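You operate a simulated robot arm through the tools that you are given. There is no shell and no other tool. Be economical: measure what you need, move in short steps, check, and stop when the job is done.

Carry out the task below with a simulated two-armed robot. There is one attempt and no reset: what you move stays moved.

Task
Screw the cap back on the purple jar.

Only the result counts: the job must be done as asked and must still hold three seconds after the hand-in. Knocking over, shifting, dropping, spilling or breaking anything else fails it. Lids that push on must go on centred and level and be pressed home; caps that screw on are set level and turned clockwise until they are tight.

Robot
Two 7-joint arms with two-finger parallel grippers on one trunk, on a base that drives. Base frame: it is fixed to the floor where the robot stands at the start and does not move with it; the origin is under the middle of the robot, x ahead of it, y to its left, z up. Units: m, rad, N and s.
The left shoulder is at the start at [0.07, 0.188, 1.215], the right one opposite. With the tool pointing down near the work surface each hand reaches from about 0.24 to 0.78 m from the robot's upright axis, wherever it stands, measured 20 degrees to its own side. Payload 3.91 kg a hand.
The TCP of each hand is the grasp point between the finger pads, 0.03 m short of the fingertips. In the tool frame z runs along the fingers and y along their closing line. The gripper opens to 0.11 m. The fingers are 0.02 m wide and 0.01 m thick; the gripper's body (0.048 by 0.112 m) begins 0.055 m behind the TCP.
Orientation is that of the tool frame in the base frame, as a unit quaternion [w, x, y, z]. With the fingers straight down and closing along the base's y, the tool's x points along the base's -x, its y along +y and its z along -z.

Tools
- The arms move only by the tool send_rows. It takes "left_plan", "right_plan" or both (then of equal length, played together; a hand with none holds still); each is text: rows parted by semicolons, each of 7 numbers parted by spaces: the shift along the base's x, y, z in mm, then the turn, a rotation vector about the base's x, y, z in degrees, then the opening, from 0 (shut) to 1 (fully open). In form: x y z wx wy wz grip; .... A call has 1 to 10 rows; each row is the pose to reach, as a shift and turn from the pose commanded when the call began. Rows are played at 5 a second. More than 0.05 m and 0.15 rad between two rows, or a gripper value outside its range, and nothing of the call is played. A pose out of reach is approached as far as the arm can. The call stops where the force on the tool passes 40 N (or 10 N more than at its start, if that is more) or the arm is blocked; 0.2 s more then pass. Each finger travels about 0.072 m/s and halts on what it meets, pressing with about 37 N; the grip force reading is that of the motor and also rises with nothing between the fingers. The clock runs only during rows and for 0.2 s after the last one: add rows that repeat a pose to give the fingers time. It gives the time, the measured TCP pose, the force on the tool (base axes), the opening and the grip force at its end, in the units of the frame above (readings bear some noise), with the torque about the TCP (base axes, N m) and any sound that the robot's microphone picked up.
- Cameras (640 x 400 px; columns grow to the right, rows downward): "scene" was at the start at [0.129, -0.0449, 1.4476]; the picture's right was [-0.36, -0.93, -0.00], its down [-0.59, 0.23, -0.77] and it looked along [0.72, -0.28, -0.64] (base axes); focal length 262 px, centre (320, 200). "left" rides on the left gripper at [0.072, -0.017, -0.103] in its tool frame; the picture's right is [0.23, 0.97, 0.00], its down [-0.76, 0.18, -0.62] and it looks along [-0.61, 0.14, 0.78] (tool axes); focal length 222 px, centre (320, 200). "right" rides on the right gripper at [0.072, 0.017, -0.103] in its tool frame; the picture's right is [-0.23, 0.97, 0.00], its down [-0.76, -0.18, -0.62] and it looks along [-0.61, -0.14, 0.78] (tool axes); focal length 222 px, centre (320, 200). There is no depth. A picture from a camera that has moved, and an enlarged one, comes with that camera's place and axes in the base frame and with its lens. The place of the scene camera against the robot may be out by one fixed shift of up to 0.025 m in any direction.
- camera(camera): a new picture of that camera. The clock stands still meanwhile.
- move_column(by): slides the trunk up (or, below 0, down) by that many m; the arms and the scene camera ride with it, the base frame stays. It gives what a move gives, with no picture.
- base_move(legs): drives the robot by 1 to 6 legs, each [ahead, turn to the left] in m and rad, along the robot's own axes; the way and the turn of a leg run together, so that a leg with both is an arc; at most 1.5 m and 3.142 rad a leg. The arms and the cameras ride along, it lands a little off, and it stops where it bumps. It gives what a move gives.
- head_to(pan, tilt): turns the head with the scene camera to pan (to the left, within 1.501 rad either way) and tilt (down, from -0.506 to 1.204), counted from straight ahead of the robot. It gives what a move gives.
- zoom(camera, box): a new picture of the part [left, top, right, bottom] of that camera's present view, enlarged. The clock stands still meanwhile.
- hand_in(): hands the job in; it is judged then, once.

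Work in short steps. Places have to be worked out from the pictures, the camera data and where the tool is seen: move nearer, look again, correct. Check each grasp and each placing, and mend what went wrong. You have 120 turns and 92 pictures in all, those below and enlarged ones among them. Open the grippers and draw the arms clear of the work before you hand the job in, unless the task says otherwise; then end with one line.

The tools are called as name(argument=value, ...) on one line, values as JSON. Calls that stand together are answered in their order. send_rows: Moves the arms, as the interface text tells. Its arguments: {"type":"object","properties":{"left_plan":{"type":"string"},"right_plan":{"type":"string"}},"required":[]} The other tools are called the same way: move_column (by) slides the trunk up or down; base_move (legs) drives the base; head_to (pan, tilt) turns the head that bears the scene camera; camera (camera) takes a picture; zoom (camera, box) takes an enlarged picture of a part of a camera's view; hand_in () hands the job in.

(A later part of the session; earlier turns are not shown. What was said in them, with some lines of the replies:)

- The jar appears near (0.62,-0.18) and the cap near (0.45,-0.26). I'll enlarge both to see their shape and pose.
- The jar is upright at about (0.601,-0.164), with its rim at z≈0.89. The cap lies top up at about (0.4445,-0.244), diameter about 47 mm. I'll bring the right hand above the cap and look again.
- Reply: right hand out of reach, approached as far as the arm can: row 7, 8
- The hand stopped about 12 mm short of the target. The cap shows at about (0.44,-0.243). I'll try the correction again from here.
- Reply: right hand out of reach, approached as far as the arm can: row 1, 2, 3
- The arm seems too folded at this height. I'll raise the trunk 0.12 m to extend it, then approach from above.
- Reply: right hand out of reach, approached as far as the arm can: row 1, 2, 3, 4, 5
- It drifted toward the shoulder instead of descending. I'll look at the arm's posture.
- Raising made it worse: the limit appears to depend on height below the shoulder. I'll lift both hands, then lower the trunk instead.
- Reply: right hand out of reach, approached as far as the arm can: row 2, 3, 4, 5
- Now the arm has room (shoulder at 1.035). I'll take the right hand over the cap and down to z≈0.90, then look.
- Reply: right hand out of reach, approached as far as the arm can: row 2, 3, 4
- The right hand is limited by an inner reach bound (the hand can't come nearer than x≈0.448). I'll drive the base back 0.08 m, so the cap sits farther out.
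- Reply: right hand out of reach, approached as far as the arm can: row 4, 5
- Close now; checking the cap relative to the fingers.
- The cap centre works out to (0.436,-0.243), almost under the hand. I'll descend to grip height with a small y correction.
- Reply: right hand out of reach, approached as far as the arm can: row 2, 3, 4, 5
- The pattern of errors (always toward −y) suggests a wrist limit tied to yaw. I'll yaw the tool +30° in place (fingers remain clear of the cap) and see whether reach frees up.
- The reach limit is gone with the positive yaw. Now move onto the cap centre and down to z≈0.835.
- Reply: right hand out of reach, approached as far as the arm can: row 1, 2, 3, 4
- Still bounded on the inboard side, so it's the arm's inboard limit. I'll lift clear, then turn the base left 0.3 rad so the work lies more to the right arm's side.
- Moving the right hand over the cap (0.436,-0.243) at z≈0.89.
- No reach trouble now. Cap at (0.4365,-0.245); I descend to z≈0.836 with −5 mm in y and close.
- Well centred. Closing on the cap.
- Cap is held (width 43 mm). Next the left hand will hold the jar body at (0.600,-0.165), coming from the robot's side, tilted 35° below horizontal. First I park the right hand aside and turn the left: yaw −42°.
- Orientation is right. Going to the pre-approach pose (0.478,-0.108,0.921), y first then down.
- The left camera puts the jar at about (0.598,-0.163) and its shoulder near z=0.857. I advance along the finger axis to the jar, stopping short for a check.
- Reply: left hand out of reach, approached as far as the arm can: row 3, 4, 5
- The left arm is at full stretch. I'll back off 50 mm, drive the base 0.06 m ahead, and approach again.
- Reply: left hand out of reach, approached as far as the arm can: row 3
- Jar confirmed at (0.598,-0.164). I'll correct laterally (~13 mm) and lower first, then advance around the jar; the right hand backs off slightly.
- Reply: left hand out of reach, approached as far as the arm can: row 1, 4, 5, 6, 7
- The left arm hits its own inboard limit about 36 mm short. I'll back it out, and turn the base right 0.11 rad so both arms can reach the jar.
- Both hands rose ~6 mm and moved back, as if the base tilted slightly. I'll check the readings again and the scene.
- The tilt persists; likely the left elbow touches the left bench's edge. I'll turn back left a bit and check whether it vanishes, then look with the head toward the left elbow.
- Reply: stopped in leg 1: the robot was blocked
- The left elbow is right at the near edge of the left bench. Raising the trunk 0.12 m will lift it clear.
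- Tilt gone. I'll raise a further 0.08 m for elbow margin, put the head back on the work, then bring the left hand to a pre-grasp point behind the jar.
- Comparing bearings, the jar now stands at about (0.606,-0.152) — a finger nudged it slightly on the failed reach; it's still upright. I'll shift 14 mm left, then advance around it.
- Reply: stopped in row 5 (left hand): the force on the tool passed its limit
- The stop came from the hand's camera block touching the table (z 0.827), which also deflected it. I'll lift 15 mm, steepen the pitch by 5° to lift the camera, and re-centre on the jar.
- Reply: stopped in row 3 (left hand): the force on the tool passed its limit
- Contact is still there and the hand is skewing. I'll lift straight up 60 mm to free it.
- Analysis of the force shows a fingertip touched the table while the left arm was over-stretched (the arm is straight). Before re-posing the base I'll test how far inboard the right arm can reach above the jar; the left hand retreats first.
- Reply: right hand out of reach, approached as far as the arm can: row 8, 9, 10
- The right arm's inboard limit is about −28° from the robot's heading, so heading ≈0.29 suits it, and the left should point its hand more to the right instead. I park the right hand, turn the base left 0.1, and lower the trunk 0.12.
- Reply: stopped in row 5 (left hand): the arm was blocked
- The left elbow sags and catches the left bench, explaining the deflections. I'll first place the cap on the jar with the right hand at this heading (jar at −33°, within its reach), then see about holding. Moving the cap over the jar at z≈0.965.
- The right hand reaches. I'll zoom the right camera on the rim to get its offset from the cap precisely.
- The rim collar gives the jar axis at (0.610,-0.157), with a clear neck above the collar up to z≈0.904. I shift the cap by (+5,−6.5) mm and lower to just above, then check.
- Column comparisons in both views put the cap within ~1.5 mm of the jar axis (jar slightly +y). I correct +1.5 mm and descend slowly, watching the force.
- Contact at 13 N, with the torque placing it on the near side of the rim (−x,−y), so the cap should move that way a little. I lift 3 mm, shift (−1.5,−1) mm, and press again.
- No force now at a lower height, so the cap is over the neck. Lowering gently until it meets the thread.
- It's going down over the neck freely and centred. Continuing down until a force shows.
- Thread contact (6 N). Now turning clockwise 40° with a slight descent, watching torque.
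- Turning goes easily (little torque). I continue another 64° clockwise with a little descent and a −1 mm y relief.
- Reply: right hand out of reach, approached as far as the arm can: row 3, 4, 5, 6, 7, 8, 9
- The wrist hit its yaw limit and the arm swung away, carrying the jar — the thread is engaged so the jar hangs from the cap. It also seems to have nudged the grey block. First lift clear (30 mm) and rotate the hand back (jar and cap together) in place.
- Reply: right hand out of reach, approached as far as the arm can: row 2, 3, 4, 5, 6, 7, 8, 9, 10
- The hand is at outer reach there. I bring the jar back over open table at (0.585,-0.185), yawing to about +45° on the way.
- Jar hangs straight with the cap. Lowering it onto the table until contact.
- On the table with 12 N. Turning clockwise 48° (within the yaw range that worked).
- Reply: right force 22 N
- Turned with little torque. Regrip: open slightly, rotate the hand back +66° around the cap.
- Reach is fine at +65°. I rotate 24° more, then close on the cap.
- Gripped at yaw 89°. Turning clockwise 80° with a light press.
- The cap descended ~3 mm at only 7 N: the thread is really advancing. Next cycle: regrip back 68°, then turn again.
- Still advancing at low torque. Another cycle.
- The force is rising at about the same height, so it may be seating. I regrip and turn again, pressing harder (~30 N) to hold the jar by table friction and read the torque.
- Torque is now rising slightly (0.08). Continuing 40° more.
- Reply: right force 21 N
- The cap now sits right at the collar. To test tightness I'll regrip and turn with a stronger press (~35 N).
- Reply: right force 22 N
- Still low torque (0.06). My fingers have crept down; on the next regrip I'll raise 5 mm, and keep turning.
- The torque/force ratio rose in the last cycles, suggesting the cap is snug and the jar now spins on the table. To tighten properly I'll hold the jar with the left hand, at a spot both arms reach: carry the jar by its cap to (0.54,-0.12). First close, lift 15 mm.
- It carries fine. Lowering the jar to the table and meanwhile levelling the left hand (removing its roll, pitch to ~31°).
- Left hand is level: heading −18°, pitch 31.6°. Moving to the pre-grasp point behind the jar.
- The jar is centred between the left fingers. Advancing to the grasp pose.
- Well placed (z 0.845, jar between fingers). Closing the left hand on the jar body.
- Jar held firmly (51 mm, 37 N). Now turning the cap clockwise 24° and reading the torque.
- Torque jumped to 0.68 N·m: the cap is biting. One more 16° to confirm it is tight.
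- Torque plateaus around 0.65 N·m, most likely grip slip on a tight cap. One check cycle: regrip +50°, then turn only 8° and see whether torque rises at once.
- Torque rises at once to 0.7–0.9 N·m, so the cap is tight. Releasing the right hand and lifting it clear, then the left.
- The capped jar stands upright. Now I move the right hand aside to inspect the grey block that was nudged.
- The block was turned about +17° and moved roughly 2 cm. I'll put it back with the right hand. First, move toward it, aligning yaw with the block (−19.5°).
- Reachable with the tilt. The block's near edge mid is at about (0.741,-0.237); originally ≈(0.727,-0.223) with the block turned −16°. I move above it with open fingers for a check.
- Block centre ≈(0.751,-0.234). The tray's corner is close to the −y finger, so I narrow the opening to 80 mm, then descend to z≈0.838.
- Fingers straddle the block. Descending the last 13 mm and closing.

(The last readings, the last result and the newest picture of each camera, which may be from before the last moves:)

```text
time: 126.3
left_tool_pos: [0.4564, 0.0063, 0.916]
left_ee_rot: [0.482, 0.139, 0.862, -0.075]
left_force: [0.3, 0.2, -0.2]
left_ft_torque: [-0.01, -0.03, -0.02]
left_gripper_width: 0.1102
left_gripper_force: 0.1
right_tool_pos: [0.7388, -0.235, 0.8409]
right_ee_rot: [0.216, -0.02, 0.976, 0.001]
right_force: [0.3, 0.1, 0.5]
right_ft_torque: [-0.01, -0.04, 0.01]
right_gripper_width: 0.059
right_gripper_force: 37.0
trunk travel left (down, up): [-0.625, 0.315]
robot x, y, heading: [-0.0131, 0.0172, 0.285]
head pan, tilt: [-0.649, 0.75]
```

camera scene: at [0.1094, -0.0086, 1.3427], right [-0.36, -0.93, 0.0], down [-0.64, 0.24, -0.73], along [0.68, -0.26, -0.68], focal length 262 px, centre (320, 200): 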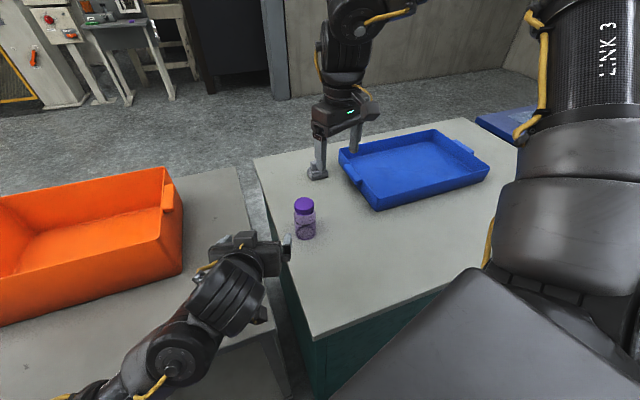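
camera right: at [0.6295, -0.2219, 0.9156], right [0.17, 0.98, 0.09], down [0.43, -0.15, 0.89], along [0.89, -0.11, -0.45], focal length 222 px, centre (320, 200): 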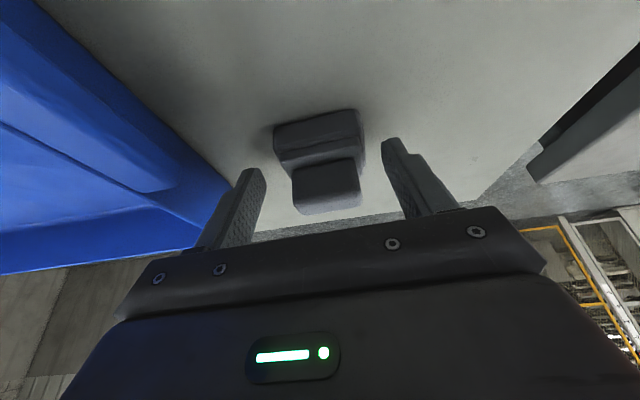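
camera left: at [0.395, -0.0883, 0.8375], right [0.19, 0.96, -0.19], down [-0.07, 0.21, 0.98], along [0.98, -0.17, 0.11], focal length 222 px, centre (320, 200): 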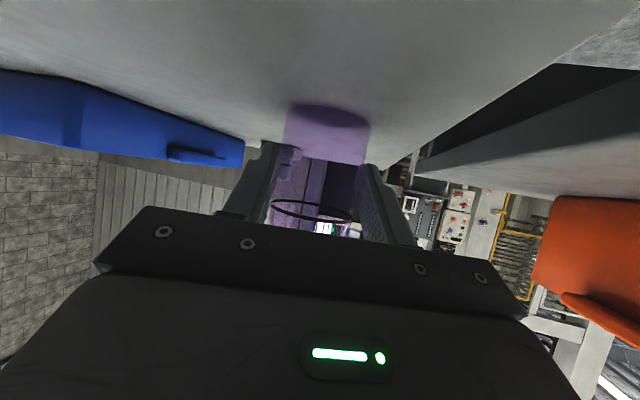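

Gripped (59 mm). I lift 5 mm, shift (−12.6,+13.2) mm and turn −15°, then set it down.

send_rows(right_plan="0 0 3 0 0 0 0.3; 0 0 6 0 0 0 0.3; -5 5 6 0 0 -5 0.3; -9 9 6 0 0 -10 0.3; -12.6 13.2 6 0 0 -15 0.3; -12.6 13.2 3 0 0 -15 0.3; -12.6 13.2 0 0 0 -15 0.3; -12.6 13.2 0 0 0 -15 0.3")

zoom(camera="scene", box=[260, 130, 400, 250])

```text
time: 128.1
left_tool_pos: [0.4555, 0.0067, 0.9155]
left_ee_rot: [0.483, 0.139, 0.861, -0.075]
left_force: [0.7, -1.2, 0.6]
left_ft_torque: [0.02, -0.03, 0.02]
left_gripper_width: 0.1101
left_gripper_force: 0.0
right_tool_pos: [0.7266, -0.2208, 0.8402]
right_ee_rot: [0.215, 0.109, 0.97, -0.028]
right_force: [0.1, -0.7, 4.5]
right_ft_torque: [0.01, 0.04, -0.07]
right_gripper_width: 0.059
right_gripper_force: 36.1
trunk travel left (down, up): [-0.625, 0.315]
robot x, y, heading: [-0.0189, 0.0178, 0.284]
head pan, tilt: [-0.649, 0.75]
```

```text
3.33 times, centred on (330, 190) of scene
camera zoom: at [0.1095, -0.0097, 1.3427], right [-0.36, -0.93, 0.0], down [-0.64, 0.24, -0.73], along [0.68, -0.26, -0.68], focal length 874 px, centre (287, 233)
```

zoom: 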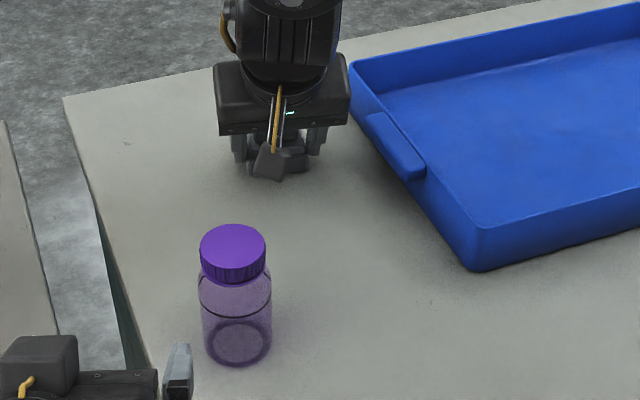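

Set down lightly (4.5 N). Opening the fingers modestly and withdrawing straight up, then checking against the original view.

send_rows(right_plan="0 0 0 0 0 0 0.72; 0 0 0 0 0 0 0.72; 0 0 15 0 0 0 0.72; 0 0 40 0 0 0 0.72; 0 0 75 0 0 0 0.72; 0 0 110 0 0 0 0.72; -40 -20 130 0 0 0 0.72; -80 -50 150 0 0 0 0.72; -120 -80 150 0 0 0 0.72; -140 -110 150 0 0 0 0.72")

zoom(camera="scene", box=[260, 130, 400, 250])

```text
refused: row 8 steps farther than a row can; nothing moved
```

```text
3.33 times, centred on (330, 190) of scene
camera zoom: at [0.1095, -0.0097, 1.3427], right [-0.36, -0.93, 0.0], down [-0.64, 0.24, -0.73], along [0.68, -0.26, -0.68], focal length 874 px, centre (287, 233)
```

zoom: 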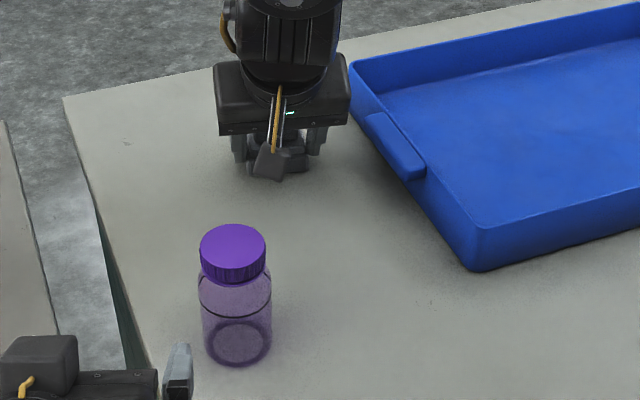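

A row step was too large; I repeat with smaller steps.

send_rows(right_plan="0 0 0 0 0 0 0.72; 0 0 0 0 0 0 0.72; 0 0 15 0 0 0 0.72; 0 0 45 0 0 0 0.72; 0 0 85 0 0 0 0.72; 0 0 120 0 0 0 0.72; -30 -25 130 0 0 0 0.72; -60 -50 140 0 0 0 0.72; -90 -75 145 0 0 0 0.72; -120 -100 145 0 0 0 0.72")

zoom(camera="scene", box=[260, 130, 400, 250])

```text
time: 130.3
left_tool_pos: [0.4556, 0.005, 0.9168]
left_ee_rot: [0.483, 0.139, 0.861, -0.074]
left_force: [-0.3, -1.6, 1.0]
left_ft_torque: [0.05, 0.03, 0.02]
left_gripper_width: 0.1101
left_gripper_force: 0.1
right_tool_pos: [0.6035, -0.3244, 0.9856]
right_ee_rot: [0.215, 0.109, 0.97, -0.028]
right_force: [-0.5, -0.3, 0.9]
right_ft_torque: [0.05, 0.01, 0.04]
right_gripper_width: 0.0794
right_gripper_force: 0.0
trunk travel left (down, up): [-0.625, 0.315]
robot x, y, heading: [-0.0158, 0.0208, 0.283]
head pan, tilt: [-0.649, 0.75]
```

```text
3.33 times, centred on (330, 190) of scene
camera zoom: at [0.1087, -0.0118, 1.3427], right [-0.36, -0.93, 0.0], down [-0.64, 0.24, -0.73], along [0.68, -0.26, -0.68], focal length 874 px, centre (287, 233)
```

zoom: 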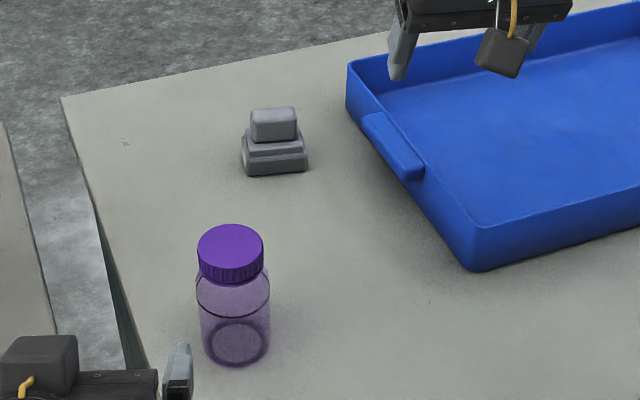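

The block is back within a few mm and at its original angle (compared with the earlier view). Finally I draw both hands further clear.

send_rows(right_plan="-15 -15 20 0 0 0 1; -30 -30 50 0 0 0 1; -45 -45 80 0 0 0 1; -60 -50 100 0 0 0 1", left_plan="-10 5 10 0 0 0 1; -20 10 20 0 0 0 1; -30 15 30 0 0 0 1; -30 15 40 0 0 0 1")

camera(camera="scene")

```text
time: 131.3
left_tool_pos: [0.4228, 0.0217, 0.9525]
left_ee_rot: [0.482, 0.138, 0.862, -0.074]
left_force: [-0.1, 1.1, -0.5]
left_ft_torque: [0.02, 0.02, 0.02]
left_gripper_width: 0.1099
left_gripper_force: 0.0
right_tool_pos: [0.5433, -0.3708, 1.0834]
right_ee_rot: [0.214, 0.109, 0.97, -0.028]
right_force: [-0.4, -0.5, 0.6]
right_ft_torque: [-0.02, 0.01, 0.01]
right_gripper_width: 0.1101
right_gripper_force: 0.0
trunk travel left (down, up): [-0.625, 0.315]
robot x, y, heading: [-0.0161, 0.0218, 0.289]
head pan, tilt: [-0.649, 0.75]
```

```text
11 pictures are left
camera scene: at [0.1087, -0.0103, 1.3427], right [-0.36, -0.93, 0.0], down [-0.64, 0.24, -0.73], along [0.68, -0.26, -0.68], focal length 262 px, centre (320, 200)
```

scene: 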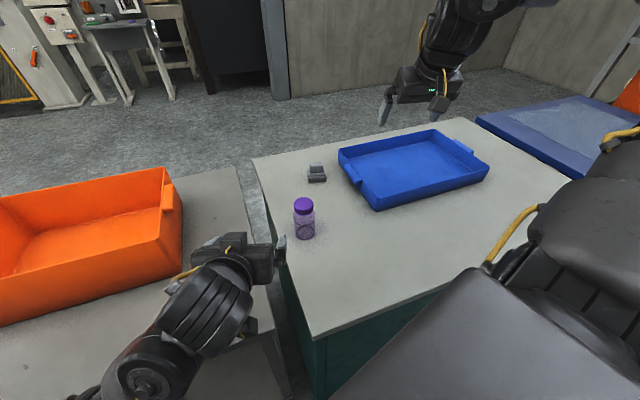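

The jar is upright with its cap tight, both grippers are open and both hands are clear, so I am handing in.

hand_in()

```text
The job is handed in.
```

The cap is screwed tight on the purple jar: it resisted at 0.7–0.9 N·m, and the jar stands upright about 8 cm from where it started. While turning the cap, I accidentally pushed the small grey block about 2 cm; I put it back to within about 3 mm of its original place. The left elbow also pressed on the edge of the left bench at one point, and I didn't check whether the bench moved.
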